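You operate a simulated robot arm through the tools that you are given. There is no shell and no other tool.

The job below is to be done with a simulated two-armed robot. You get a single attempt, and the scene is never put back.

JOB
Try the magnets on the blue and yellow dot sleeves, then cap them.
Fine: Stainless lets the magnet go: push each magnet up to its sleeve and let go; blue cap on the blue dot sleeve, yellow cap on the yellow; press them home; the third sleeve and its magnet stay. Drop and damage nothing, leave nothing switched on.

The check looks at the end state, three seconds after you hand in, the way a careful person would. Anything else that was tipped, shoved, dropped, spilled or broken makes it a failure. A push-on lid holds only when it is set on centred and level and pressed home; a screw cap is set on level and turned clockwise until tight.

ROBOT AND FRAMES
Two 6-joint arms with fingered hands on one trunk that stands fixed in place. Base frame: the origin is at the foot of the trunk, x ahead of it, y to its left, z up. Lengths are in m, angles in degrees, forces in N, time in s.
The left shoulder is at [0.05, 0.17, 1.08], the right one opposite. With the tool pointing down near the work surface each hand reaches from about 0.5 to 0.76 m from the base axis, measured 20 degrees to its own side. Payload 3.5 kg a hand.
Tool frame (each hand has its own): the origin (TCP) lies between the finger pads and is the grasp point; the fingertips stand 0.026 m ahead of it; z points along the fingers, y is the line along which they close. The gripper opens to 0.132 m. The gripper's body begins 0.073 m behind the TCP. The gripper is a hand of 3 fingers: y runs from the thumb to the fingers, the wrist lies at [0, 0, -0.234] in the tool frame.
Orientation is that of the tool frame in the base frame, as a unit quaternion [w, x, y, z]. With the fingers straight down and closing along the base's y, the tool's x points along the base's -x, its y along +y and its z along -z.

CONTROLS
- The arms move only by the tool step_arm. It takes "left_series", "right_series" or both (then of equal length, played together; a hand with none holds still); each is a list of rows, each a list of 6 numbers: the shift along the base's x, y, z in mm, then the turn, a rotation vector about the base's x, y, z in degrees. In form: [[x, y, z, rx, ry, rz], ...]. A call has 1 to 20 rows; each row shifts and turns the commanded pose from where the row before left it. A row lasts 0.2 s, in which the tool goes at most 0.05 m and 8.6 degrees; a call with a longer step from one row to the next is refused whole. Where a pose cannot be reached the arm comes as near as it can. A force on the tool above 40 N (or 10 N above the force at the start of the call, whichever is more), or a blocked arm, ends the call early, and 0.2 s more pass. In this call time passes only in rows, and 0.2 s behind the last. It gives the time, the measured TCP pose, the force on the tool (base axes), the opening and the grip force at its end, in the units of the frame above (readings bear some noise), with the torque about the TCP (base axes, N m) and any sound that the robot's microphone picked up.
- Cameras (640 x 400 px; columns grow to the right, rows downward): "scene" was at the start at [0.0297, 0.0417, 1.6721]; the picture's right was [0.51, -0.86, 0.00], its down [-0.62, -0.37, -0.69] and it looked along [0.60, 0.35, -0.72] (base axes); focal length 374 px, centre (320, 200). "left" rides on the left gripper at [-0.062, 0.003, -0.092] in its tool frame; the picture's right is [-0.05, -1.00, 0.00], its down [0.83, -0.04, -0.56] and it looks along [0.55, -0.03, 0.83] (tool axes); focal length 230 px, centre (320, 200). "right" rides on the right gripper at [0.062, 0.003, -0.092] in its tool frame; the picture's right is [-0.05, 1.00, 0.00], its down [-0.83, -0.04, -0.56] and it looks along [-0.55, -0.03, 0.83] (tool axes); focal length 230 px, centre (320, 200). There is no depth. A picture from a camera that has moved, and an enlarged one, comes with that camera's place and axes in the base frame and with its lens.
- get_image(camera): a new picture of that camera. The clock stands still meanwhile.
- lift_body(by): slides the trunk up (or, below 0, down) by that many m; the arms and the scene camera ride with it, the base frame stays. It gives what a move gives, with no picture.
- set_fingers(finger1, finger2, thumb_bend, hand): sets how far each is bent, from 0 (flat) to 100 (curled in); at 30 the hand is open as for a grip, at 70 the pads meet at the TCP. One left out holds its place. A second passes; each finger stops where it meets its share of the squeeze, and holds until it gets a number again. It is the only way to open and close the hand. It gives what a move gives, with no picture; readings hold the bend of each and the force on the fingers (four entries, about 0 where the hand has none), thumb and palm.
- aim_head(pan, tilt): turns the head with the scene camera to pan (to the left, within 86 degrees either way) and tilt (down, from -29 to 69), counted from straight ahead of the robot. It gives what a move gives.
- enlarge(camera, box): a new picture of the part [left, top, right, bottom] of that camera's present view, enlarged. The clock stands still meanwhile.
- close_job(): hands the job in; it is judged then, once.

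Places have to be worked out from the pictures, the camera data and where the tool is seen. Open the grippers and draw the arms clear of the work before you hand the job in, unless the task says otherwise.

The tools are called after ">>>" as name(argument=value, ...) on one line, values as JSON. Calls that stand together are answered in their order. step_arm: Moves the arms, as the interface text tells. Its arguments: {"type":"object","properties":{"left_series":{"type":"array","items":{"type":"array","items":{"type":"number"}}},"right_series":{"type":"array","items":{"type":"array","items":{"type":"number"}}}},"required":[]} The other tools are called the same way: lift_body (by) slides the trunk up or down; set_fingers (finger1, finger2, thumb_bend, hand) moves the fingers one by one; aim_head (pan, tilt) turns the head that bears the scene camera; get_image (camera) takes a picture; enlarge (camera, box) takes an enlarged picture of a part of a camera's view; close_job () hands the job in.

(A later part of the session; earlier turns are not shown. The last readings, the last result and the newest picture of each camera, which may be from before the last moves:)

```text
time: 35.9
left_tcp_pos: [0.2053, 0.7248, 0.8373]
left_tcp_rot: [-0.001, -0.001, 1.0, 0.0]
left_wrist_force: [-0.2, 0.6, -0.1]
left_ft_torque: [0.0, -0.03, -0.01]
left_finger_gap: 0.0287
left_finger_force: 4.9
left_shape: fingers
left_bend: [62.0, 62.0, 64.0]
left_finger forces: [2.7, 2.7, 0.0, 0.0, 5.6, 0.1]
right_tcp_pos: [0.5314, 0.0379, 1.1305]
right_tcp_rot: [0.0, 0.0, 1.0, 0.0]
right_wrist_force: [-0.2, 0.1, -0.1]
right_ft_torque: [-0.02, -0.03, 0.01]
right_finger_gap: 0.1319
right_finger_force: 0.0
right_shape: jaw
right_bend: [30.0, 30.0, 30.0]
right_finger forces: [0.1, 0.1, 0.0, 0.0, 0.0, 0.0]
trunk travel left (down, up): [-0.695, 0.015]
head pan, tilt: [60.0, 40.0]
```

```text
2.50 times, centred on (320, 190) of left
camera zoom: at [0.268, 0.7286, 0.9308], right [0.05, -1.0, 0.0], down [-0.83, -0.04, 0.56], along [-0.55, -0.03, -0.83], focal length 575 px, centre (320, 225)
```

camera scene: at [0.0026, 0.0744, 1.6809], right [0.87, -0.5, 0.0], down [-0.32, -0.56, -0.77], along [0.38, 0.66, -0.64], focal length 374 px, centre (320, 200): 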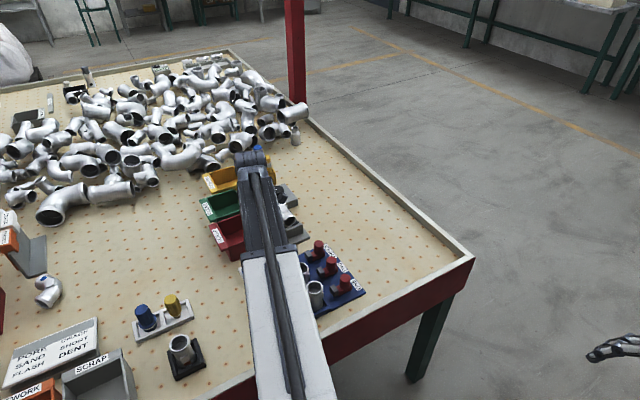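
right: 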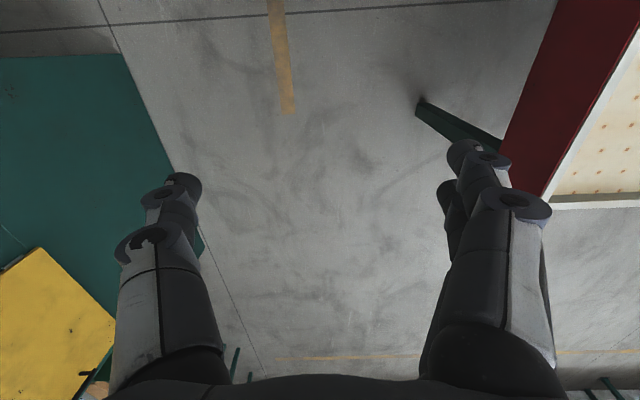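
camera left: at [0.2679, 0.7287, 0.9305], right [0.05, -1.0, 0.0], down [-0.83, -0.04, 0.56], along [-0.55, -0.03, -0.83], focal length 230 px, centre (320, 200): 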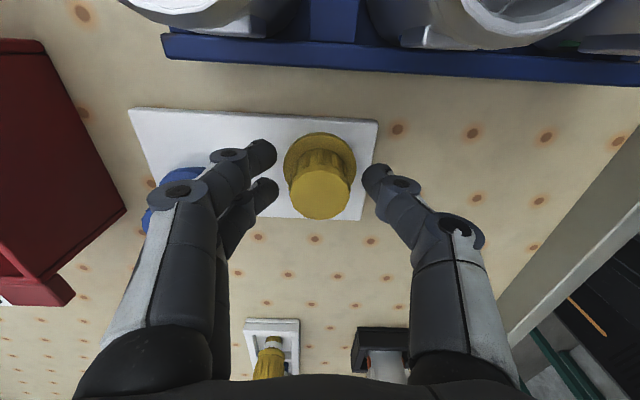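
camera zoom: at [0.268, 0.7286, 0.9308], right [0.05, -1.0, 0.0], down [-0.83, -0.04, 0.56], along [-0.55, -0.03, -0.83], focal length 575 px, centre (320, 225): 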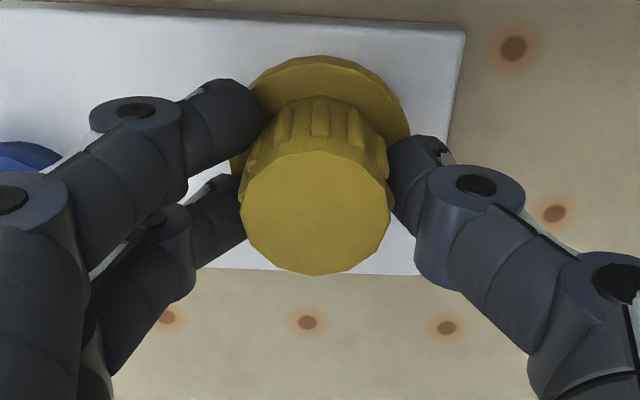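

The yellow cap is gripped (2.7+2.7 vs 5.6 N). I lift it straight up and check it hangs level.

>>> step_arm(left_series=[[0, 0, 5, 0, 0, 0], [0, 0, 10, 0, 0, 0], [0, 0, 20, 0, 0, 0], [0, 0, 25, 0, 0, 0], [0, 0, 30, 0, 0, 0]])

>>> get_image(camera="left")

>>> enlarge(camera="left", box=[240, 110, 400, 270])

```text
time: 37.1
left_tcp_pos: [0.2082, 0.7218, 0.9295]
left_tcp_rot: [0.0, 0.0, 1.0, 0.0]
left_wrist_force: [-0.7, 0.6, 0.1]
left_ft_torque: [0.01, 0.04, 0.01]
left_finger_gap: 0.0284
left_finger_force: 5.5
left_shape: fingers
left_bend: [62.0, 62.0, 64.0]
left_finger forces: [2.8, 2.7, 0.1, 0.1, 5.6, 0.1]
right_tcp_pos: [0.5315, 0.0372, 1.1318]
right_tcp_rot: [0.0, 0.0, 1.0, 0.0]
right_wrist_force: [-0.7, 0.1, 0.0]
right_ft_torque: [0.06, 0.0, 0.01]
right_finger_gap: 0.132
right_finger_force: 0.1
right_shape: jaw
right_bend: [30.0, 30.0, 30.0]
right_finger forces: [0.0, 0.1, 0.1, 0.0, 0.1, 0.1]
trunk travel left (down, up): [-0.695, 0.015]
head pan, tilt: [60.0, 40.0]
```

```text
taken
camera left: at [0.2694, 0.7267, 1.0217], right [0.05, -1.0, 0.0], down [-0.83, -0.04, 0.56], along [-0.55, -0.03, -0.83], focal length 230 px, centre (320, 200)
```

left: 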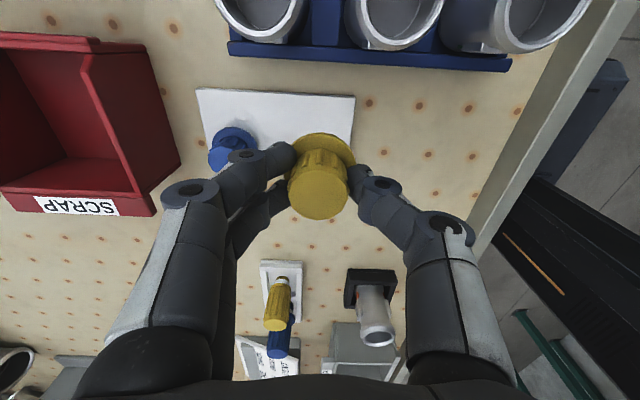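

```text
2.50 times, centred on (320, 190) of left
camera zoom: at [0.2694, 0.7267, 1.0217], right [0.05, -1.0, 0.0], down [-0.83, -0.04, 0.56], along [-0.55, -0.03, -0.83], focal length 575 px, centre (320, 225)
```

zoom: 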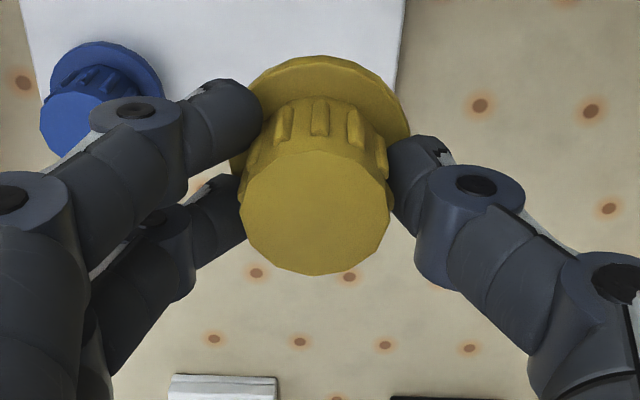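

The cap is held level and unchanged in the grip; cap axis sits ~0.5 mm from the TCP. I raise it and carry it over sleeve THREE (≈0.2955, 0.7605), staying ~4 cm above the rim.

>>> step_arm(left_series=[[0, 0, 20, 0, 0, 0], [0, 0, 15, 0, 0, 0], [22, 9, 0, 0, 0, 0], [22, 9, 0, 0, 0, 0], [22, 9, 0, 0, 0, 0], [21, 9, 0, 0, 0, 0]])

>>> get_image(camera="left")

>>> enlarge(camera="left", box=[240, 90, 400, 250])

>>> get_image(camera="scene")

```text
time: 38.5
left_tcp_pos: [0.2951, 0.7604, 0.9637]
left_tcp_rot: [0.0, -0.001, 1.0, 0.0]
left_wrist_force: [-0.8, -0.1, -0.7]
left_ft_torque: [-0.02, -0.02, 0.03]
left_finger_gap: 0.0286
left_finger_force: 5.4
left_shape: fingers
left_bend: [62.0, 62.0, 64.0]
left_finger forces: [2.5, 2.6, 0.0, 0.1, 5.5, 0.1]
right_tcp_pos: [0.5313, 0.0382, 1.1298]
right_tcp_rot: [0.001, 0.0, 1.0, 0.0]
right_wrist_force: [-1.0, -0.4, -0.8]
right_ft_torque: [-0.01, -0.01, 0.01]
right_finger_gap: 0.1318
right_finger_force: 0.0
right_shape: jaw
right_bend: [30.0, 30.0, 30.0]
right_finger forces: [0.1, 0.1, 0.0, 0.0, 0.0, 0.0]
trunk travel left (down, up): [-0.695, 0.015]
head pan, tilt: [60.0, 40.0]
```

```text
taken
camera left: at [0.3569, 0.7643, 1.0553], right [0.05, -1.0, 0.0], down [-0.83, -0.04, 0.56], along [-0.55, -0.03, -0.83], focal length 230 px, centre (320, 200)
```

left: 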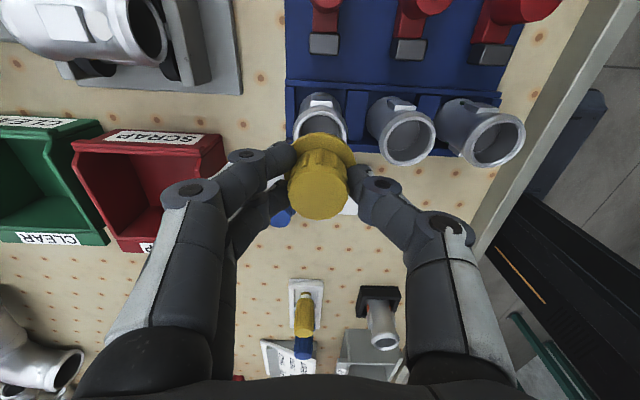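

```text
2.50 times, centred on (320, 170) of left
camera zoom: at [0.3569, 0.7643, 1.0553], right [0.05, -1.0, 0.0], down [-0.83, -0.04, 0.56], along [-0.55, -0.03, -0.83], focal length 575 px, centre (320, 275)
```

zoom: 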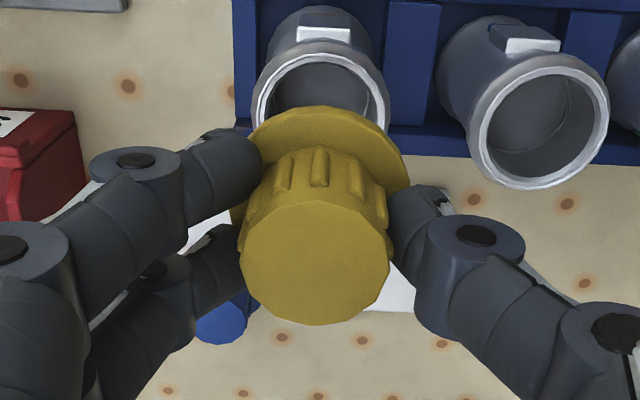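

```text
taken
camera scene: at [0.0032, 0.0747, 1.6809], right [0.87, -0.5, 0.0], down [-0.32, -0.56, -0.77], along [0.38, 0.66, -0.64], focal length 374 px, centre (320, 200)
```

scene: 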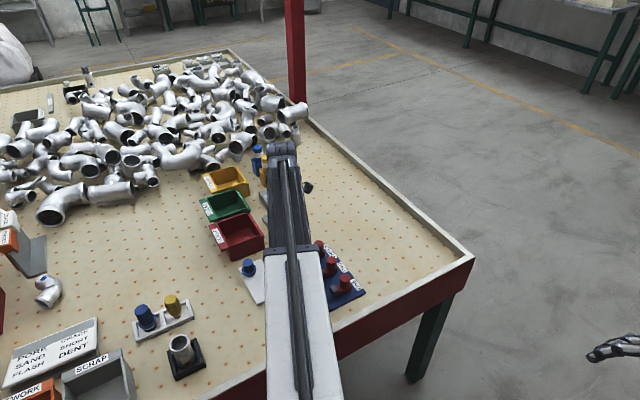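

I zoom further on the ring of sleeve THREE below the cap for a precise alignment.

>>> enlarge(camera="left", box=[280, 95, 370, 165])

>>> enlarge(camera="left", box=[350, 80, 450, 180])

```text
5.71 times, centred on (325, 130) of left
camera zoom: at [0.3569, 0.7643, 1.0553], right [0.05, -1.0, 0.0], down [-0.83, -0.04, 0.56], along [-0.55, -0.03, -0.83], focal length 1315 px, centre (291, 600)
```

zoom: 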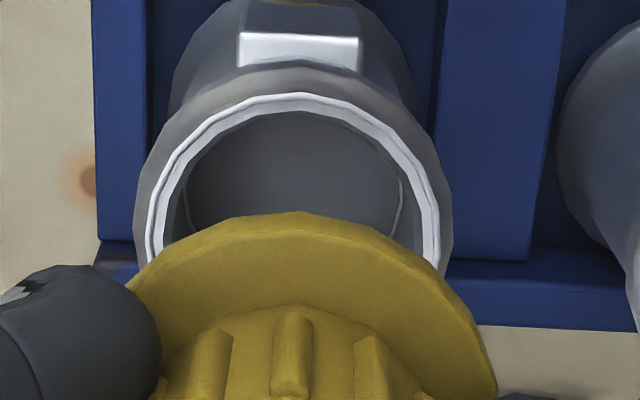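

```text
4.00 times, centred on (400, 130) of left
camera zoom: at [0.3569, 0.7643, 1.0553], right [0.05, -1.0, 0.0], down [-0.83, -0.04, 0.56], along [-0.55, -0.03, -0.83], focal length 920 px, centre (0, 480)
```

zoom: 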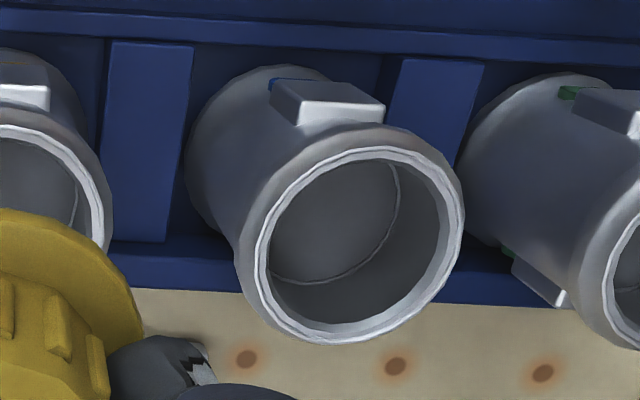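

The ring centre computes to about (0.2913, 0.7608), and the cap axis to (0.2949, 0.7623). I shift (-3.5, -1.5) mm and lower 28 mm for another check.

>>> step_arm(left_series=[[-3.5, -1.5, -8, 0, 0, 0], [0, 0, -10, 0, 0, 0], [0, 0, -10, 0, 0, 0]])

>>> enlarge(camera="left", box=[280, 95, 370, 165])

>>> enlarge(camera="left", box=[240, 90, 400, 250])

```text
time: 39.3
left_tcp_pos: [0.2906, 0.7588, 0.9348]
left_tcp_rot: [0.0, 0.0, 1.0, 0.0]
left_wrist_force: [-0.3, 0.0, -0.4]
left_ft_torque: [-0.01, 0.01, -0.01]
left_finger_gap: 0.0287
left_finger_force: 5.1
left_shape: fingers
left_bend: [62.0, 62.0, 64.0]
left_finger forces: [2.6, 2.6, 0.0, 0.0, 5.6, 0.1]
right_tcp_pos: [0.5322, 0.0373, 1.1313]
right_tcp_rot: [0.0, 0.0, 1.0, -0.001]
right_wrist_force: [-0.6, 0.1, 0.8]
right_ft_torque: [0.0, 0.0, 0.03]
right_finger_gap: 0.1317
right_finger_force: 0.1
right_shape: jaw
right_bend: [30.0, 30.0, 30.0]
right_finger forces: [0.0, 0.1, 0.0, 0.0, 0.1, 0.0]
trunk travel left (down, up): [-0.695, 0.015]
head pan, tilt: [60.0, 40.0]
```

```text
5.71 times, centred on (325, 130) of left
camera zoom: at [0.3532, 0.7625, 1.0276], right [0.05, -1.0, 0.0], down [-0.83, -0.04, 0.56], along [-0.55, -0.03, -0.83], focal length 1315 px, centre (291, 600)
```

zoom: 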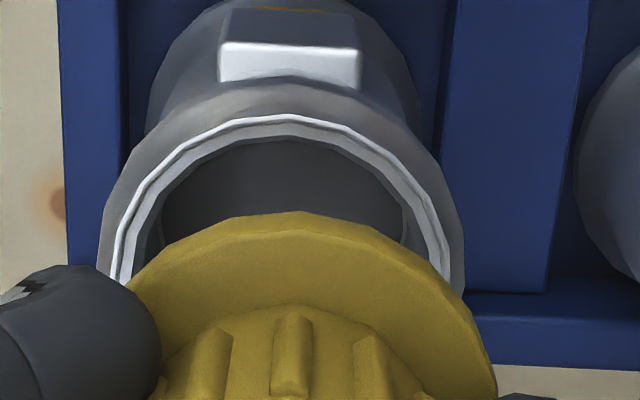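

```text
2.50 times, centred on (320, 170) of left
camera zoom: at [0.3532, 0.7625, 1.0276], right [0.05, -1.0, 0.0], down [-0.83, -0.04, 0.56], along [-0.55, -0.03, -0.83], focal length 575 px, centre (320, 275)
```

zoom: 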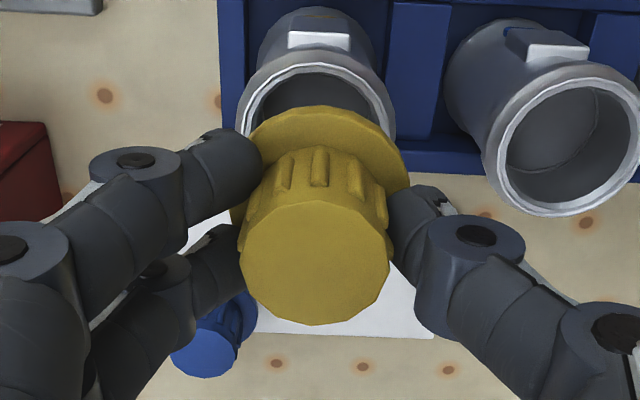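

Now ring and cap axes agree within ~0.5 mm. I lower another 10 mm and check again before insertion.

>>> step_arm(left_series=[[0, 0.3, -5, 0, 0, 0], [0, 0, -5, 0, 0, 0]])

>>> enlarge(camera="left", box=[275, 95, 365, 165])

```text
time: 39.9
left_tcp_pos: [0.2899, 0.7596, 0.9259]
left_tcp_rot: [-0.001, 0.001, 1.0, 0.0]
left_wrist_force: [0.8, 0.3, -0.6]
left_ft_torque: [0.0, 0.02, 0.01]
left_finger_gap: 0.0287
left_finger_force: 5.7
left_shape: fingers
left_bend: [62.0, 62.0, 64.0]
left_finger forces: [2.6, 2.6, 0.0, 0.0, 5.4, 0.0]
right_tcp_pos: [0.5305, 0.0376, 1.13]
right_tcp_rot: [0.0, 0.001, 1.0, 0.0]
right_wrist_force: [0.2, -1.1, 0.3]
right_ft_torque: [0.04, -0.01, 0.0]
right_finger_gap: 0.1318
right_finger_force: 0.0
right_shape: jaw
right_bend: [30.0, 30.0, 30.0]
right_finger forces: [0.0, 0.0, 0.0, 0.0, 0.0, 0.0]
trunk travel left (down, up): [-0.695, 0.015]
head pan, tilt: [60.0, 40.0]
```

```text
5.71 times, centred on (320, 130) of left
camera zoom: at [0.3525, 0.7632, 1.0179], right [0.05, -1.0, 0.0], down [-0.83, -0.04, 0.56], along [-0.55, -0.03, -0.83], focal length 1315 px, centre (320, 600)
```

zoom: 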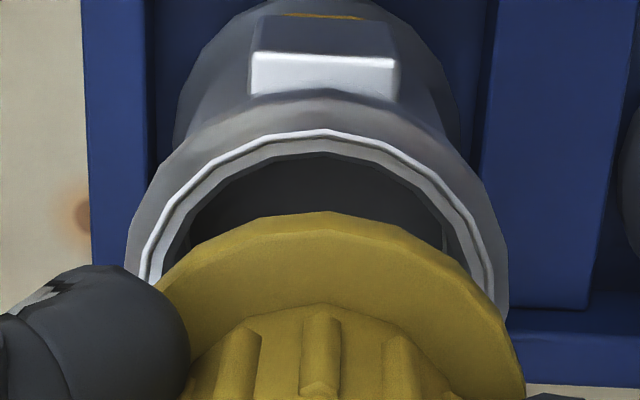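

Ring and flange centres coincide within about half a millimetre. I lower in 3 mm steps until the plug meets the sleeve.

>>> step_arm(left_series=[[0, 0, -3, 0, 0, 0], [0, 0, -3, 0, 0, 0], [0, 0, -3, 0, 0, 0]])

>>> enlarge(camera="left", box=[275, 95, 365, 165])

```text
time: 40.7
left_tcp_pos: [0.2898, 0.7584, 0.918]
left_tcp_rot: [0.0, -0.001, 1.0, 0.0]
left_wrist_force: [0.4, 0.2, 0.0]
left_ft_torque: [0.01, 0.0, 0.04]
left_finger_gap: 0.0285
left_finger_force: 5.5
left_shape: fingers
left_bend: [62.0, 62.0, 64.0]
left_finger forces: [2.7, 2.6, 0.1, 0.1, 5.6, 0.0]
right_tcp_pos: [0.531, 0.0368, 1.1292]
right_tcp_rot: [0.0, 0.0, 1.0, 0.0]
right_wrist_force: [0.4, -0.1, 0.2]
right_ft_torque: [0.03, 0.01, -0.01]
right_finger_gap: 0.1321
right_finger_force: 0.1
right_shape: jaw
right_bend: [30.0, 30.0, 30.0]
right_finger forces: [0.1, 0.0, 0.0, 0.1, 0.0, 0.1]
trunk travel left (down, up): [-0.695, 0.015]
head pan, tilt: [60.0, 40.0]
```

```text
5.71 times, centred on (320, 130) of left
camera zoom: at [0.3522, 0.7627, 1.0091], right [0.05, -1.0, 0.0], down [-0.83, -0.04, 0.56], along [-0.55, -0.03, -0.83], focal length 1315 px, centre (320, 600)
```

zoom: 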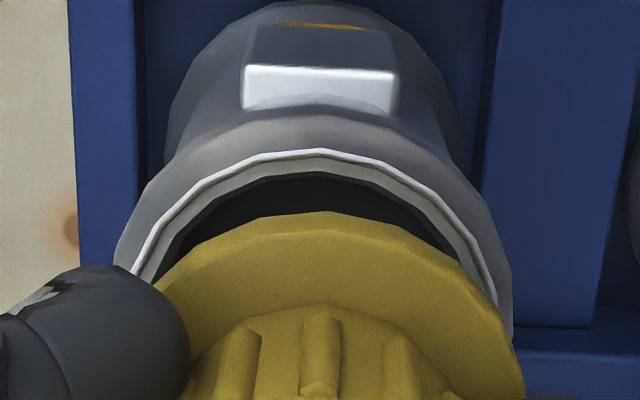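

Still aligned, no contact yet at TCP z≈0.917. I continue down.

>>> step_arm(left_series=[[0, 0.3, -3, 0, 0, 0], [0, 0, -3, 0, 0, 0], [0, 0, -2, 0, 0, 0]])

>>> enlarge(camera="left", box=[275, 95, 365, 165])

```text
time: 41.5
left_tcp_pos: [0.2893, 0.7594, 0.9076]
left_tcp_rot: [0.0, 0.0, 1.0, -0.001]
left_wrist_force: [1.5, 0.5, 0.6]
left_ft_torque: [0.03, -0.06, 0.01]
left_finger_gap: 0.027
left_finger_force: 5.2
left_shape: fingers
left_bend: [63.0, 63.0, 64.0]
left_finger forces: [3.7, 1.8, 0.0, 0.0, 4.8, 0.0]
right_tcp_pos: [0.5315, 0.0372, 1.131]
right_tcp_rot: [0.0, 0.001, 1.0, 0.0]
right_wrist_force: [0.0, 1.3, -0.1]
right_ft_torque: [-0.02, 0.01, -0.03]
right_finger_gap: 0.1319
right_finger_force: 0.1
right_shape: jaw
right_bend: [30.0, 30.0, 30.0]
right_finger forces: [0.1, 0.0, 0.0, 0.0, 0.0, 0.1]
trunk travel left (down, up): [-0.695, 0.015]
head pan, tilt: [60.0, 40.0]
```

```text
5.71 times, centred on (320, 130) of left
camera zoom: at [0.3515, 0.7631, 0.9994], right [0.05, -1.0, 0.0], down [-0.83, -0.04, 0.56], along [-0.55, -0.03, -0.83], focal length 1315 px, centre (320, 600)
```

zoom: 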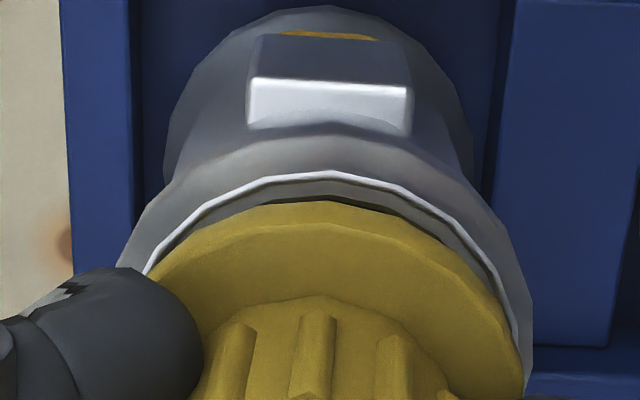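

Light contact has begun (Fx +1.5 N, cap nudged slightly +x), so the sleeve centre is a touch more +x. I shift the hand +0.8 mm in x and read the forces.

>>> step_arm(left_series=[[0.8, 0, 0, 0, 0, 0]])

>>> enlarge(camera="left", box=[240, 90, 400, 250])

```text
time: 41.9
left_tcp_pos: [0.2899, 0.7597, 0.9069]
left_tcp_rot: [0.001, -0.001, 1.0, 0.0]
left_wrist_force: [0.7, 0.8, -0.6]
left_ft_torque: [0.05, 0.0, -0.01]
left_finger_gap: 0.0269
left_finger_force: 4.8
left_shape: fingers
left_bend: [63.0, 63.0, 64.0]
left_finger forces: [3.1, 1.9, 0.0, 0.0, 4.9, 0.0]
right_tcp_pos: [0.5307, 0.0361, 1.1304]
right_tcp_rot: [0.0, 0.0, 1.0, 0.0]
right_wrist_force: [0.4, 0.0, -0.4]
right_ft_torque: [0.03, 0.02, -0.05]
right_finger_gap: 0.1321
right_finger_force: 0.1
right_shape: jaw
right_bend: [30.0, 30.0, 30.0]
right_finger forces: [0.0, 0.1, 0.0, 0.0, 0.0, 0.0]
trunk travel left (down, up): [-0.695, 0.015]
head pan, tilt: [60.0, 40.0]
```

```text
2.50 times, centred on (320, 170) of left
camera zoom: at [0.3521, 0.7633, 0.9992], right [0.05, -1.0, 0.0], down [-0.83, -0.04, 0.56], along [-0.55, -0.03, -0.83], focal length 575 px, centre (320, 275)
```

zoom: 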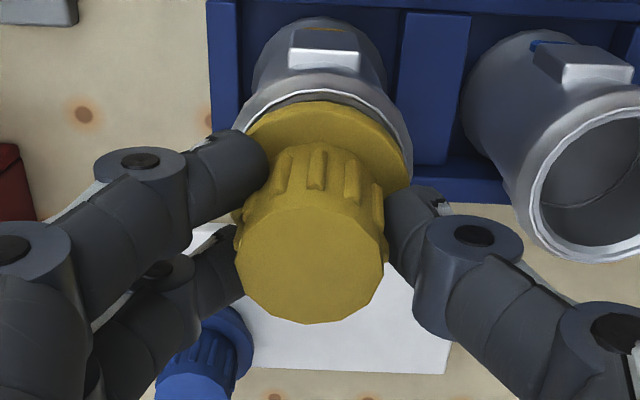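

Forces dropped to near zero. I press on down in 2 mm steps.

>>> step_arm(left_series=[[0, 0, -2, 0, 0, 0], [0, 0, -2, 0, 0, 0]])

>>> enlarge(camera="left", box=[240, 90, 400, 250])

```text
time: 42.5
left_tcp_pos: [0.2906, 0.7583, 0.9043]
left_tcp_rot: [0.001, 0.0, 1.0, 0.0]
left_wrist_force: [2.5, 1.9, 9.7]
left_ft_torque: [0.26, -0.1, -0.01]
left_finger_gap: 0.0266
left_finger_force: 9.5
left_shape: fingers
left_bend: [64.0, 64.0, 64.0]
left_finger forces: [9.7, 4.6, 0.0, 0.0, 4.9, 0.1]
right_tcp_pos: [0.531, 0.0359, 1.1314]
right_tcp_rot: [0.0, 0.001, 1.0, 0.0]
right_wrist_force: [0.0, -0.7, 0.1]
right_ft_torque: [-0.01, 0.0, -0.03]
right_finger_gap: 0.1318
right_finger_force: 0.2
right_shape: jaw
right_bend: [30.0, 30.0, 30.0]
right_finger forces: [0.0, 0.1, 0.0, 0.0, 0.0, 0.1]
trunk travel left (down, up): [-0.695, 0.015]
head pan, tilt: [60.0, 40.0]
```

```text
2.50 times, centred on (320, 170) of left
camera zoom: at [0.3528, 0.7619, 0.9965], right [0.05, -1.0, 0.0], down [-0.83, -0.04, 0.55], along [-0.55, -0.03, -0.83], focal length 575 px, centre (320, 275)
```

zoom: 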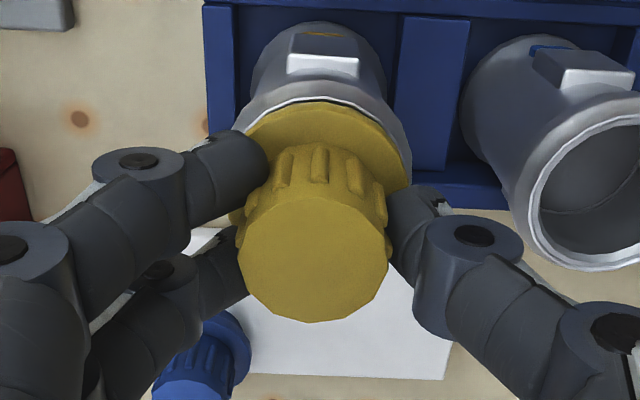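

Fz rose to 9.7 N and the fingers' side is bearing on the flange; the plug is started in the sleeve with ~4 mm left. I relieve the load by 1.5 mm and then open the hand so I can press squarely on top.

>>> step_arm(left_series=[[0, 0, 1.5, 0, 0, 0]])

>>> enlarge(camera="left", box=[240, 90, 400, 250])

```text
time: 42.9
left_tcp_pos: [0.2895, 0.7571, 0.904]
left_tcp_rot: [0.0, 0.0, 1.0, 0.001]
left_wrist_force: [1.9, 0.3, 4.4]
left_ft_torque: [0.13, -0.07, -0.02]
left_finger_gap: 0.0268
left_finger_force: 7.0
left_shape: fingers
left_bend: [64.0, 64.0, 64.0]
left_finger forces: [6.8, 3.0, 0.0, 0.0, 4.5, 0.0]
right_tcp_pos: [0.5317, 0.0368, 1.1303]
right_tcp_rot: [0.0, 0.0, 1.0, 0.0]
right_wrist_force: [-0.1, 0.2, -0.1]
right_ft_torque: [-0.01, -0.02, -0.03]
right_finger_gap: 0.1317
right_finger_force: 0.0
right_shape: jaw
right_bend: [30.0, 30.0, 30.0]
right_finger forces: [0.1, 0.0, 0.1, 0.0, 0.1, 0.0]
trunk travel left (down, up): [-0.695, 0.015]
head pan, tilt: [60.0, 40.0]
```

```text
2.50 times, centred on (320, 170) of left
camera zoom: at [0.3527, 0.762, 0.9964], right [0.05, -1.0, 0.0], down [-0.83, -0.04, 0.56], along [-0.55, -0.03, -0.83], focal length 575 px, centre (320, 275)
```

zoom: 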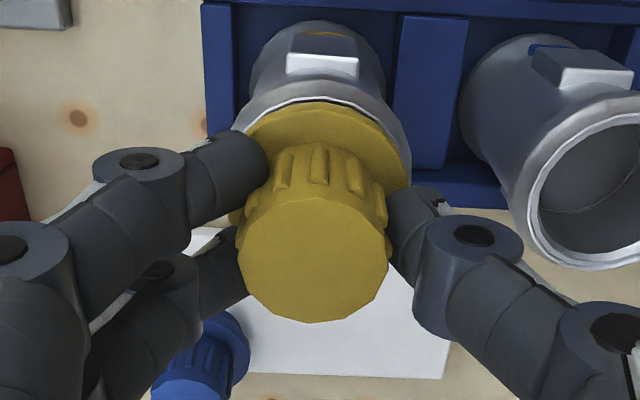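

Load is down to 4 N. I ease another 1 mm and open the fingers to look at how the cap sits.

>>> step_arm(left_series=[[0, 0, 1, 0, 0, 0]])

>>> set_fingers(hand="left", finger1=57, finger2=57, thumb_bend=57)

>>> enlarge(camera="left", box=[240, 90, 400, 250])

```text
time: 43.3
left_tcp_pos: [0.2911, 0.7591, 0.9043]
left_tcp_rot: [0.0, -0.001, 1.0, -0.001]
left_wrist_force: [1.7, 1.4, 0.1]
left_ft_torque: [0.0, -0.04, 0.01]
left_finger_gap: 0.0268
left_finger_force: 4.7
left_shape: fingers
left_bend: [64.0, 64.0, 64.0]
left_finger forces: [4.0, 2.5, 0.0, 0.0, 4.1, 0.0]
right_tcp_pos: [0.5316, 0.0372, 1.1309]
right_tcp_rot: [0.0, -0.001, 1.0, 0.001]
right_wrist_force: [-0.4, -0.2, -0.2]
right_ft_torque: [-0.02, 0.04, -0.02]
right_finger_gap: 0.1319
right_finger_force: 0.1
right_shape: jaw
right_bend: [30.0, 30.0, 30.0]
right_finger forces: [0.0, 0.1, 0.1, 0.0, 0.0, 0.0]
trunk travel left (down, up): [-0.695, 0.015]
head pan, tilt: [60.0, 40.0]
```

```text
time: 44.3
left_tcp_pos: [0.2919, 0.7579, 0.9055]
left_tcp_rot: [0.0, 0.0, 1.0, 0.0]
left_wrist_force: [-1.0, 0.1, 0.1]
left_ft_torque: [-0.01, -0.01, -0.01]
left_finger_gap: 0.0472
left_finger_force: 0.1
left_shape: fingers
left_bend: [56.0, 56.0, 56.0]
left_finger forces: [0.1, 0.0, 0.0, 0.0, 0.0, 0.0]
right_tcp_pos: [0.5314, 0.0368, 1.1323]
right_tcp_rot: [-0.001, 0.0, 1.0, 0.0]
right_wrist_force: [0.0, 0.9, -0.7]
right_ft_torque: [-0.02, -0.01, 0.01]
right_finger_gap: 0.1318
right_finger_force: 0.2
right_shape: jaw
right_bend: [30.0, 30.0, 30.0]
right_finger forces: [0.0, 0.0, 0.0, 0.0, 0.1, 0.0]
trunk travel left (down, up): [-0.695, 0.015]
head pan, tilt: [60.0, 40.0]
```

```text
2.50 times, centred on (320, 170) of left
camera zoom: at [0.3531, 0.762, 0.9979], right [0.05, -1.0, 0.0], down [-0.83, -0.04, 0.56], along [-0.55, -0.03, -0.83], focal length 575 px, centre (320, 275)
```

zoom: 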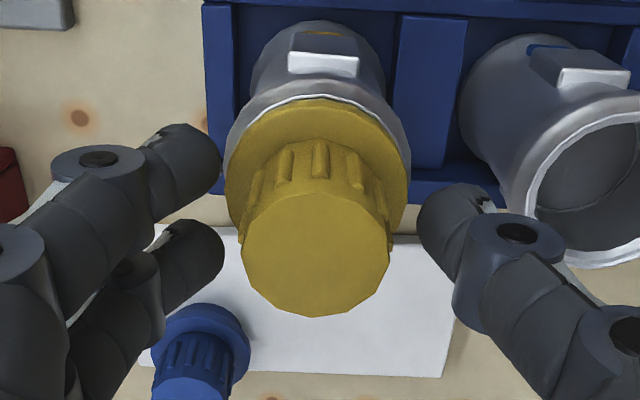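

The yellow cap sits squarely on its sleeve on its own. I lift the hand and check it from above before pressing.

>>> step_arm(left_series=[[0, 0, 10, 0, 0, 0], [0, 0, 20, 0, 0, 0], [0, 0, 25, 0, 0, 0]])

>>> get_image(camera="left")

>>> enlarge(camera="left", box=[260, 100, 380, 220])

```text
time: 45.1
left_tcp_pos: [0.2896, 0.7564, 0.9627]
left_tcp_rot: [0.0, 0.0, 1.0, 0.0]
left_wrist_force: [-1.0, -0.5, 0.4]
left_ft_torque: [0.01, 0.01, 0.0]
left_finger_gap: 0.0472
left_finger_force: 0.0
left_shape: fingers
left_bend: [56.0, 56.0, 56.0]
left_finger forces: [0.0, 0.0, 0.1, 0.0, 0.0, 0.0]
right_tcp_pos: [0.532, 0.0373, 1.1309]
right_tcp_rot: [0.0, 0.001, 1.0, 0.0]
right_wrist_force: [0.5, -0.2, 0.2]
right_ft_torque: [-0.03, -0.01, 0.04]
right_finger_gap: 0.1317
right_finger_force: 0.1
right_shape: jaw
right_bend: [30.0, 30.0, 30.0]
right_finger forces: [0.1, 0.0, 0.0, 0.1, 0.0, 0.1]
trunk travel left (down, up): [-0.695, 0.015]
head pan, tilt: [60.0, 40.0]
```

```text
taken
camera left: at [0.3521, 0.7607, 1.0545], right [0.05, -1.0, 0.0], down [-0.83, -0.04, 0.56], along [-0.55, -0.03, -0.83], focal length 230 px, centre (320, 200)
```

left: 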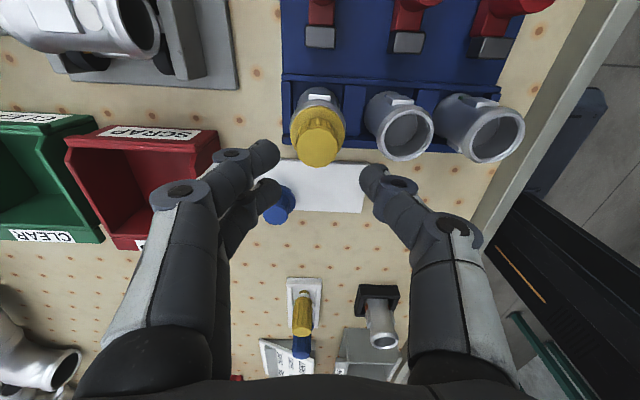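

```text
3.33 times, centred on (320, 160) of left
camera zoom: at [0.3521, 0.7607, 1.0545], right [0.05, -1.0, 0.0], down [-0.83, -0.04, 0.56], along [-0.55, -0.03, -0.83], focal length 767 px, centre (320, 333)
```

zoom: 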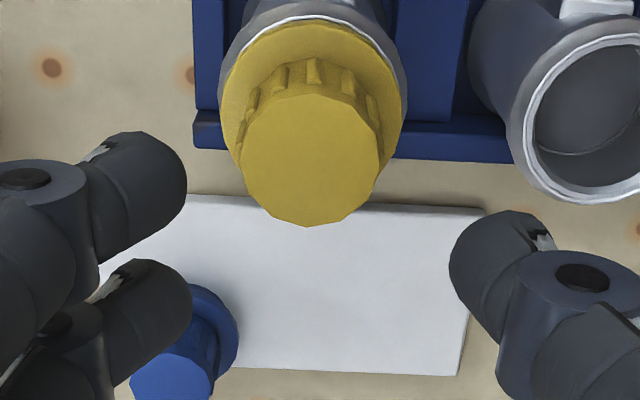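

Knob top is at about (0.2915, 0.7594, 0.895). I close the hand to a fist, centre it over the knob and come down near it.

>>> set_fingers(hand="left", finger1=70, finger2=70, thumb_bend=70)

>>> step_arm(left_series=[[1.4, 1.7, 0, 0, 0, 0], [0, 0, -15, 0, 0, 0], [0, 0, -10, 0, 0, 0]])

>>> get_image(camera="left")

>>> enlarge(camera="left", box=[240, 90, 400, 250])

```text
time: 46.1
left_tcp_pos: [0.2902, 0.7565, 0.962]
left_tcp_rot: [0.0, 0.0, 1.0, 0.0]
left_wrist_force: [0.1, -0.1, -0.6]
left_ft_torque: [0.03, 0.03, 0.02]
left_finger_gap: 0.0064
left_finger_force: 0.0
left_shape: fingers
left_bend: [70.0, 70.0, 70.0]
left_finger forces: [0.1, 0.0, 0.0, 0.0, 0.0, 0.0]
right_tcp_pos: [0.5313, 0.037, 1.1306]
right_tcp_rot: [0.0, 0.0, 1.0, 0.0]
right_wrist_force: [0.1, 0.5, 0.3]
right_ft_torque: [0.04, 0.0, 0.0]
right_finger_gap: 0.132
right_finger_force: 0.0
right_shape: jaw
right_bend: [30.0, 30.0, 30.0]
right_finger forces: [0.0, 0.0, 0.1, 0.1, 0.1, 0.0]
trunk travel left (down, up): [-0.695, 0.015]
head pan, tilt: [60.0, 40.0]
```

```text
time: 46.9
left_tcp_pos: [0.2917, 0.7595, 0.9379]
left_tcp_rot: [0.0, 0.0, 1.0, 0.0]
left_wrist_force: [0.5, 0.6, 0.3]
left_ft_torque: [-0.04, 0.04, -0.04]
left_finger_gap: 0.0063
left_finger_force: 0.1
left_shape: fingers
left_bend: [70.0, 70.0, 70.0]
left_finger forces: [0.0, 0.0, 0.0, 0.1, 0.2, 0.0]
right_tcp_pos: [0.5314, 0.037, 1.1309]
right_tcp_rot: [0.0, 0.0, 1.0, 0.0]
right_wrist_force: [-0.1, 0.1, -0.1]
right_ft_torque: [-0.02, 0.02, 0.02]
right_finger_gap: 0.132
right_finger_force: 0.2
right_shape: jaw
right_bend: [30.0, 30.0, 30.0]
right_finger forces: [0.0, 0.0, 0.1, 0.1, 0.0, 0.0]
trunk travel left (down, up): [-0.695, 0.015]
head pan, tilt: [60.0, 40.0]
```

```text
taken
camera left: at [0.354, 0.7634, 1.0287], right [0.05, -1.0, 0.0], down [-0.83, -0.04, 0.56], along [-0.55, -0.03, -0.83], focal length 230 px, centre (320, 200)
```

left: 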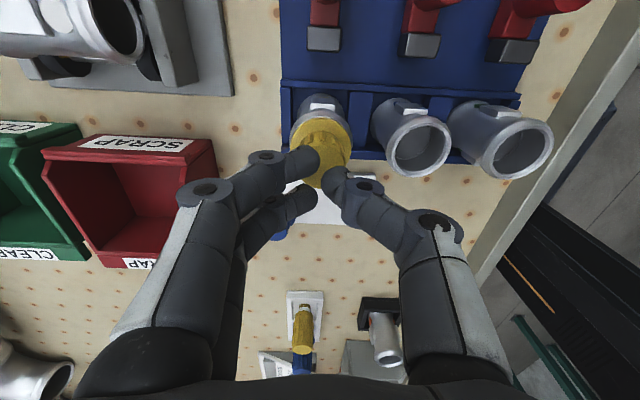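

```text
2.50 times, centred on (320, 170) of left
camera zoom: at [0.354, 0.7634, 1.0287], right [0.05, -1.0, 0.0], down [-0.83, -0.04, 0.56], along [-0.55, -0.03, -0.83], focal length 575 px, centre (320, 275)
```

zoom: 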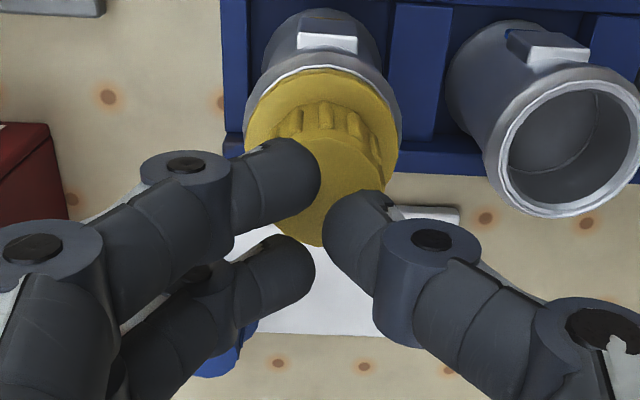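

The three fingertips straddle the knob top within ~11 mm of its centre. I lower onto it with small steps to find contact.

>>> step_arm(left_series=[[0, 0, -5, 0, 0, 0], [0, 0, -5, 0, 0, 0], [0, 0, -3, 0, 0, 0], [0, 0, -2, 0, 0, 0]])

>>> step_arm(left_series=[[0, 0, -1.5, 0, 0, 0], [0, 0, -1.5, 0, 0, 0]])

>>> enlarge(camera="left", box=[240, 90, 400, 250])

```text
time: 48.0
left_tcp_pos: [0.2908, 0.7601, 0.9259]
left_tcp_rot: [0.002, -0.001, 1.0, 0.004]
left_wrist_force: [-1.9, -3.4, 24.0]
left_ft_torque: [-0.16, 0.09, -0.01]
left_finger_gap: 0.0013
left_finger_force: 12.5
left_shape: fingers
left_bend: [71.0, 71.0, 72.0]
left_finger forces: [4.6, 4.7, 0.0, 0.0, 16.0, 0.0]
right_tcp_pos: [0.5311, 0.0343, 1.1311]
right_tcp_rot: [0.0, 0.0, 1.0, 0.001]
right_wrist_force: [0.6, 0.4, 0.8]
right_ft_torque: [0.0, 0.03, 0.01]
right_finger_gap: 0.1319
right_finger_force: 0.1
right_shape: jaw
right_bend: [30.0, 30.0, 30.0]
right_finger forces: [0.0, 0.0, 0.0, 0.0, 0.0, 0.1]
trunk travel left (down, up): [-0.695, 0.015]
head pan, tilt: [60.0, 40.0]
stopped in row 4 (left hand): the force on the tool passed its limit at 41 N (the readings are from after the stop); the commanded pose is now the measured one
```

```text
time: 48.6
left_tcp_pos: [0.2922, 0.7605, 0.9282]
left_tcp_rot: [0.003, -0.001, 1.0, 0.006]
left_wrist_force: [-2.0, -3.8, 23.4]
left_ft_torque: [-0.18, 0.08, 0.01]
left_finger_gap: 0.0013
left_finger_force: 12.9
left_shape: fingers
left_bend: [71.0, 71.0, 72.0]
left_finger forces: [4.0, 4.2, 0.0, 0.0, 16.4, 0.1]
right_tcp_pos: [0.5308, 0.0348, 1.132]
right_tcp_rot: [0.0, -0.001, 1.0, 0.001]
right_wrist_force: [-0.7, 0.1, 0.0]
right_ft_torque: [-0.01, 0.0, -0.01]
right_finger_gap: 0.132
right_finger_force: 0.1
right_shape: jaw
right_bend: [30.0, 30.0, 30.0]
right_finger forces: [0.0, 0.1, 0.0, 0.0, 0.0, 0.1]
trunk travel left (down, up): [-0.695, 0.015]
head pan, tilt: [60.0, 40.0]
stopped in row 2 (left hand): the force on the tool passed its limit at 42 N (the readings are from after the stop); the commanded pose is now the measured one
```

```text
2.50 times, centred on (320, 170) of left
camera zoom: at [0.354, 0.7633, 1.0197], right [0.05, -1.0, -0.01], down [-0.83, -0.05, 0.55], along [-0.55, -0.02, -0.83], focal length 575 px, centre (320, 275)
```

zoom: 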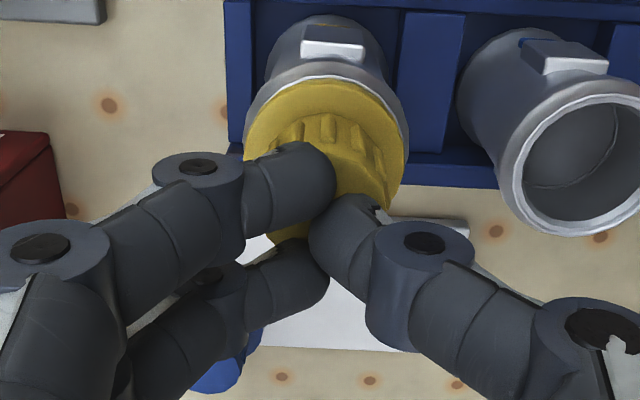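

The press reached 41 N twice and the fist held. I lift straight off and look at how far the cap went down.

>>> step_arm(left_series=[[0, 0, 8, 0, 0, 0], [0, 0, 12, 0, 0, 0], [-1, -2, 15, 0, 0, 0]])

>>> enlarge(camera="left", box=[260, 100, 380, 220])

>>> get_image(camera="scene")

```text
time: 49.4
left_tcp_pos: [0.292, 0.7603, 0.9582]
left_tcp_rot: [0.002, 0.0, 1.0, 0.004]
left_wrist_force: [-0.3, 0.3, -0.7]
left_ft_torque: [-0.01, 0.0, -0.01]
left_finger_gap: 0.0049
left_finger_force: 0.0
left_shape: fingers
left_bend: [70.0, 70.0, 70.0]
left_finger forces: [0.0, 0.0, 0.1, 0.0, 0.0, 0.0]
right_tcp_pos: [0.5317, 0.0368, 1.1311]
right_tcp_rot: [0.0, 0.0, 1.0, 0.0]
right_wrist_force: [0.4, 0.5, -0.2]
right_ft_torque: [0.01, 0.02, -0.03]
right_finger_gap: 0.1318
right_finger_force: 0.1
right_shape: jaw
right_bend: [30.0, 30.0, 30.0]
right_finger forces: [0.1, 0.1, 0.0, 0.1, 0.0, 0.0]
trunk travel left (down, up): [-0.695, 0.015]
head pan, tilt: [60.0, 40.0]
```

```text
3.33 times, centred on (320, 160) of left
camera zoom: at [0.3539, 0.7632, 1.0509], right [0.05, -1.0, -0.01], down [-0.83, -0.05, 0.55], along [-0.55, -0.02, -0.83], focal length 767 px, centre (320, 333)
```

zoom: 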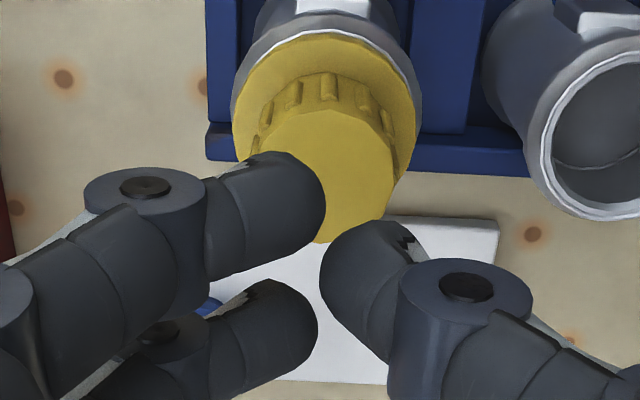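

```text
taken
camera scene: at [0.0029, 0.0743, 1.6808], right [0.87, -0.5, 0.0], down [-0.32, -0.56, -0.77], along [0.38, 0.66, -0.64], focal length 374 px, centre (320, 200)
```

scene: 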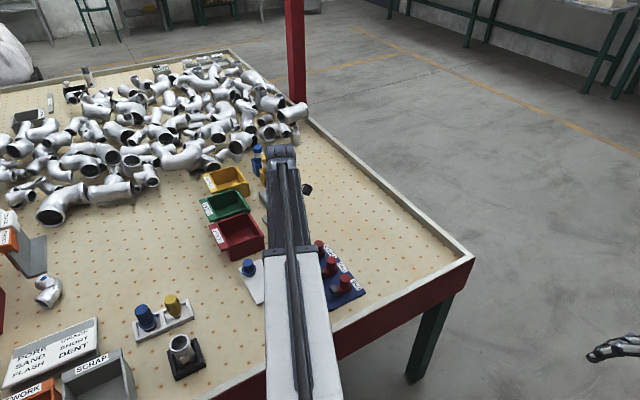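

To judge the seating I need a shallower look, so I move the hand to +x of the rack at a lower height (and undo the tiny tool tilt), where its camera sees cap and rim from ~33° above horizontal.

>>> step_arm(left_series=[[30, -1, 0, -0.46, 0.23, 0], [30, -1, 0, 0, 0, 0], [30, -1, 0, 0, 0, 0], [0, 0, -25, 0, 0, 0], [0, 0, -25, 0, 0, 0], [0, 0, -25, 0, 0, 0]])

>>> get_image(camera="left")

>>> enlarge(camera="left", box=[260, 240, 400, 380])

```text
time: 50.8
left_tcp_pos: [0.3807, 0.7577, 0.8841]
left_tcp_rot: [-0.001, 0.0, 1.0, -0.001]
left_wrist_force: [-1.1, -0.6, 0.6]
left_ft_torque: [0.01, 0.0, 0.01]
left_finger_gap: 0.0053
left_finger_force: 0.0
left_shape: fingers
left_bend: [70.0, 70.0, 70.0]
left_finger forces: [0.0, 0.0, 0.0, 0.1, 0.0, 0.0]
right_tcp_pos: [0.5305, 0.0368, 1.1307]
right_tcp_rot: [0.001, 0.0, 1.0, -0.001]
right_wrist_force: [0.2, 0.2, 0.5]
right_ft_torque: [-0.03, 0.0, 0.04]
right_finger_gap: 0.1319
right_finger_force: 0.1
right_shape: jaw
right_bend: [30.0, 30.0, 30.0]
right_finger forces: [0.0, 0.1, 0.0, 0.0, 0.0, 0.0]
trunk travel left (down, up): [-0.695, 0.015]
head pan, tilt: [60.0, 40.0]
```

```text
taken
camera left: at [0.4432, 0.7607, 0.9749], right [0.05, -1.0, 0.0], down [-0.83, -0.04, 0.56], along [-0.56, -0.03, -0.83], focal length 230 px, centre (320, 200)
```

left: 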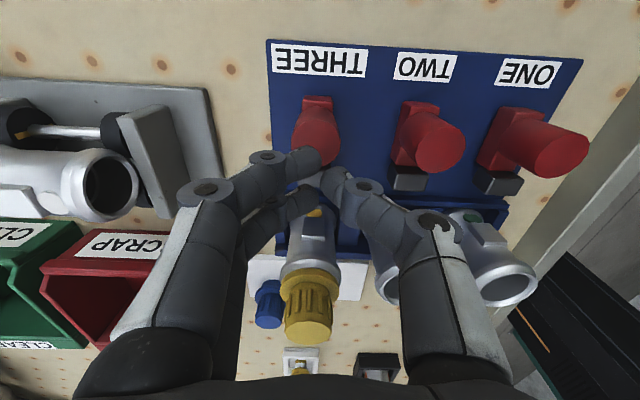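

```text
2.86 times, centred on (330, 310) of left
camera zoom: at [0.4432, 0.7607, 0.9749], right [0.05, -1.0, 0.0], down [-0.83, -0.04, 0.56], along [-0.56, -0.03, -0.83], focal length 657 px, centre (291, -114)
```

zoom: 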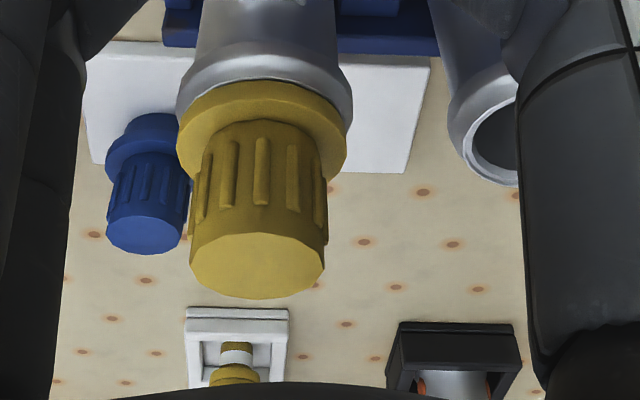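

I zoom further into the joint between flange and sleeve rim.

>>> enlarge(camera="left", box=[290, 245, 350, 305])

>>> enlarge(camera="scene", box=[230, 220, 370, 320])

```text
6.67 times, centred on (320, 275) of left
camera zoom: at [0.4432, 0.7607, 0.9749], right [0.05, -1.0, 0.0], down [-0.83, -0.04, 0.56], along [-0.56, -0.03, -0.83], focal length 1534 px, centre (320, -300)
```

zoom: 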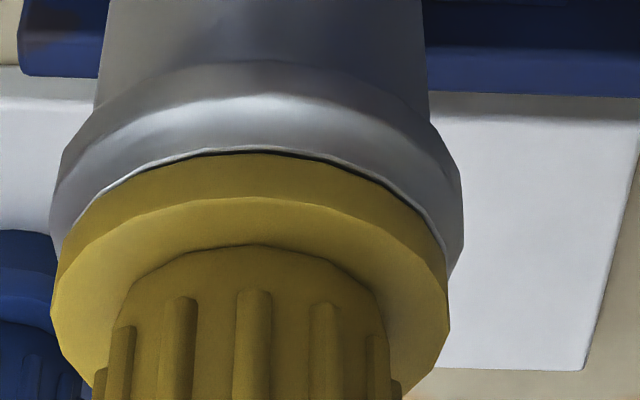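

```text
4.00 times, centred on (300, 270) of scene
camera zoom: at [0.0031, 0.0747, 1.6809], right [0.87, -0.5, 0.0], down [-0.32, -0.56, -0.77], along [0.38, 0.66, -0.64], focal length 1496 px, centre (400, -80)
```

zoom: 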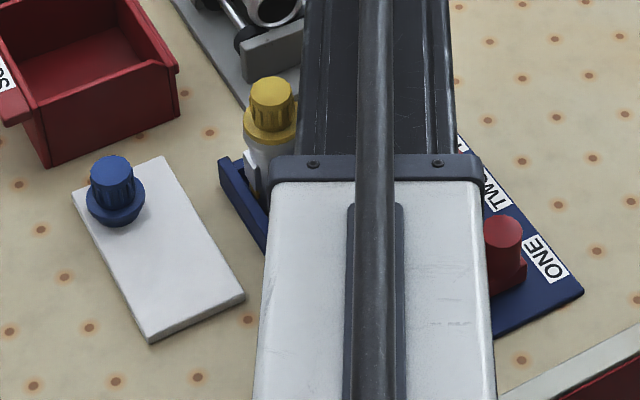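

The flange now sits right down on the rim (only a hairline shadow on the -y side); the earlier press was ~7 mm off-centre toward the thumb. I give a second press shifted +3 mm in y so it's better balanced.

>>> step_arm(left_series=[[0, 0, 25, 0, 0, 0], [0, 0, 25, 0, 0, 0], [0, 0, 25, 0, 0, 0], [-30, 1.5, 0, 0, 0, 0], [-30, 2, 0, 0, 0, 0], [-29, 2, 0, 0, 0, 0]])

>>> enlarge(camera="left", box=[260, 100, 380, 220])

```text
time: 52.2
left_tcp_pos: [0.2933, 0.7616, 0.9609]
left_tcp_rot: [0.0, 0.0, 1.0, 0.001]
left_wrist_force: [-0.3, -0.1, -0.2]
left_ft_torque: [0.0, -0.02, 0.02]
left_finger_gap: 0.0051
left_finger_force: 0.0
left_shape: fingers
left_bend: [70.0, 70.0, 70.0]
left_finger forces: [0.1, 0.0, 0.0, 0.0, 0.1, 0.1]
right_tcp_pos: [0.5319, 0.0367, 1.1308]
right_tcp_rot: [0.0, 0.001, 1.0, 0.0]
right_wrist_force: [0.9, -0.4, -0.2]
right_ft_torque: [-0.03, -0.03, -0.02]
right_finger_gap: 0.1323
right_finger_force: 0.0
right_shape: jaw
right_bend: [30.0, 30.0, 30.0]
right_finger forces: [0.1, 0.0, 0.1, 0.1, 0.1, 0.0]
trunk travel left (down, up): [-0.695, 0.015]
head pan, tilt: [60.0, 40.0]
```

```text
3.33 times, centred on (320, 160) of left
camera zoom: at [0.3552, 0.7654, 1.0525], right [0.05, -1.0, 0.0], down [-0.83, -0.04, 0.56], along [-0.55, -0.03, -0.83], focal length 767 px, centre (320, 333)
```

zoom: 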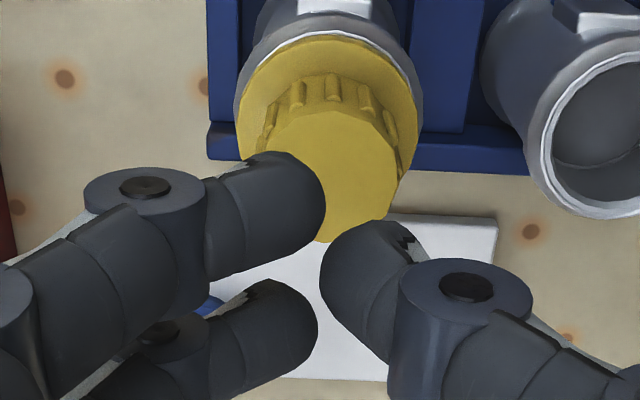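

I shift another +1.5 mm in y and press down in small steps.

>>> step_arm(left_series=[[0, 1.5, -12, 0, 0, 0], [0, 0, -12, 0, 0, 0], [0, 0, -4, 0, 0, 0], [0, 0, -2, 0, 0, 0], [0, 0, -2, 0, 0, 0], [0, 0, -2, 0, 0, 0], [0, 0, -2, 0, 0, 0]])

>>> enlarge(camera="left", box=[260, 90, 380, 210])

```text
time: 53.8
left_tcp_pos: [0.293, 0.7625, 0.9274]
left_tcp_rot: [0.0, 0.0, 1.0, 0.002]
left_wrist_force: [2.6, 0.0, 36.6]
left_ft_torque: [0.03, -0.05, 0.06]
left_finger_gap: 0.0034
left_finger_force: 18.2
left_shape: fingers
left_bend: [71.0, 71.0, 71.0]
left_finger forces: [9.2, 9.6, 0.1, 0.0, 17.6, 0.1]
right_tcp_pos: [0.5302, 0.0339, 1.1319]
right_tcp_rot: [0.001, 0.0, 1.0, 0.001]
right_wrist_force: [-0.4, -0.7, -0.3]
right_ft_torque: [0.0, 0.01, 0.0]
right_finger_gap: 0.1318
right_finger_force: 0.0
right_shape: jaw
right_bend: [30.0, 30.0, 30.0]
right_finger forces: [0.0, 0.0, 0.1, 0.0, 0.0, 0.1]
trunk travel left (down, up): [-0.695, 0.015]
head pan, tilt: [60.0, 40.0]
```

```text
3.33 times, centred on (320, 150) of left
camera zoom: at [0.3543, 0.765, 1.0198], right [0.05, -1.0, -0.01], down [-0.83, -0.05, 0.55], along [-0.55, -0.02, -0.83], focal length 767 px, centre (320, 367)
```

zoom: 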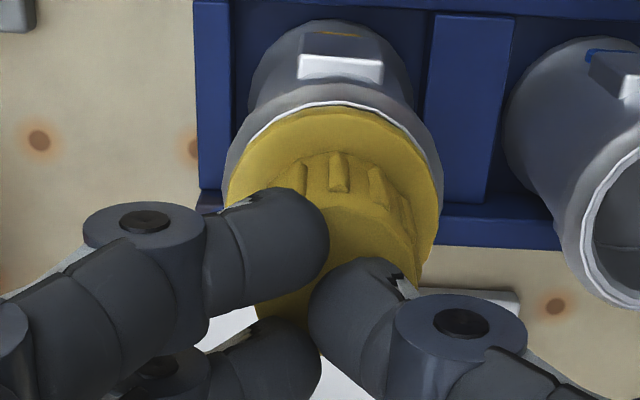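

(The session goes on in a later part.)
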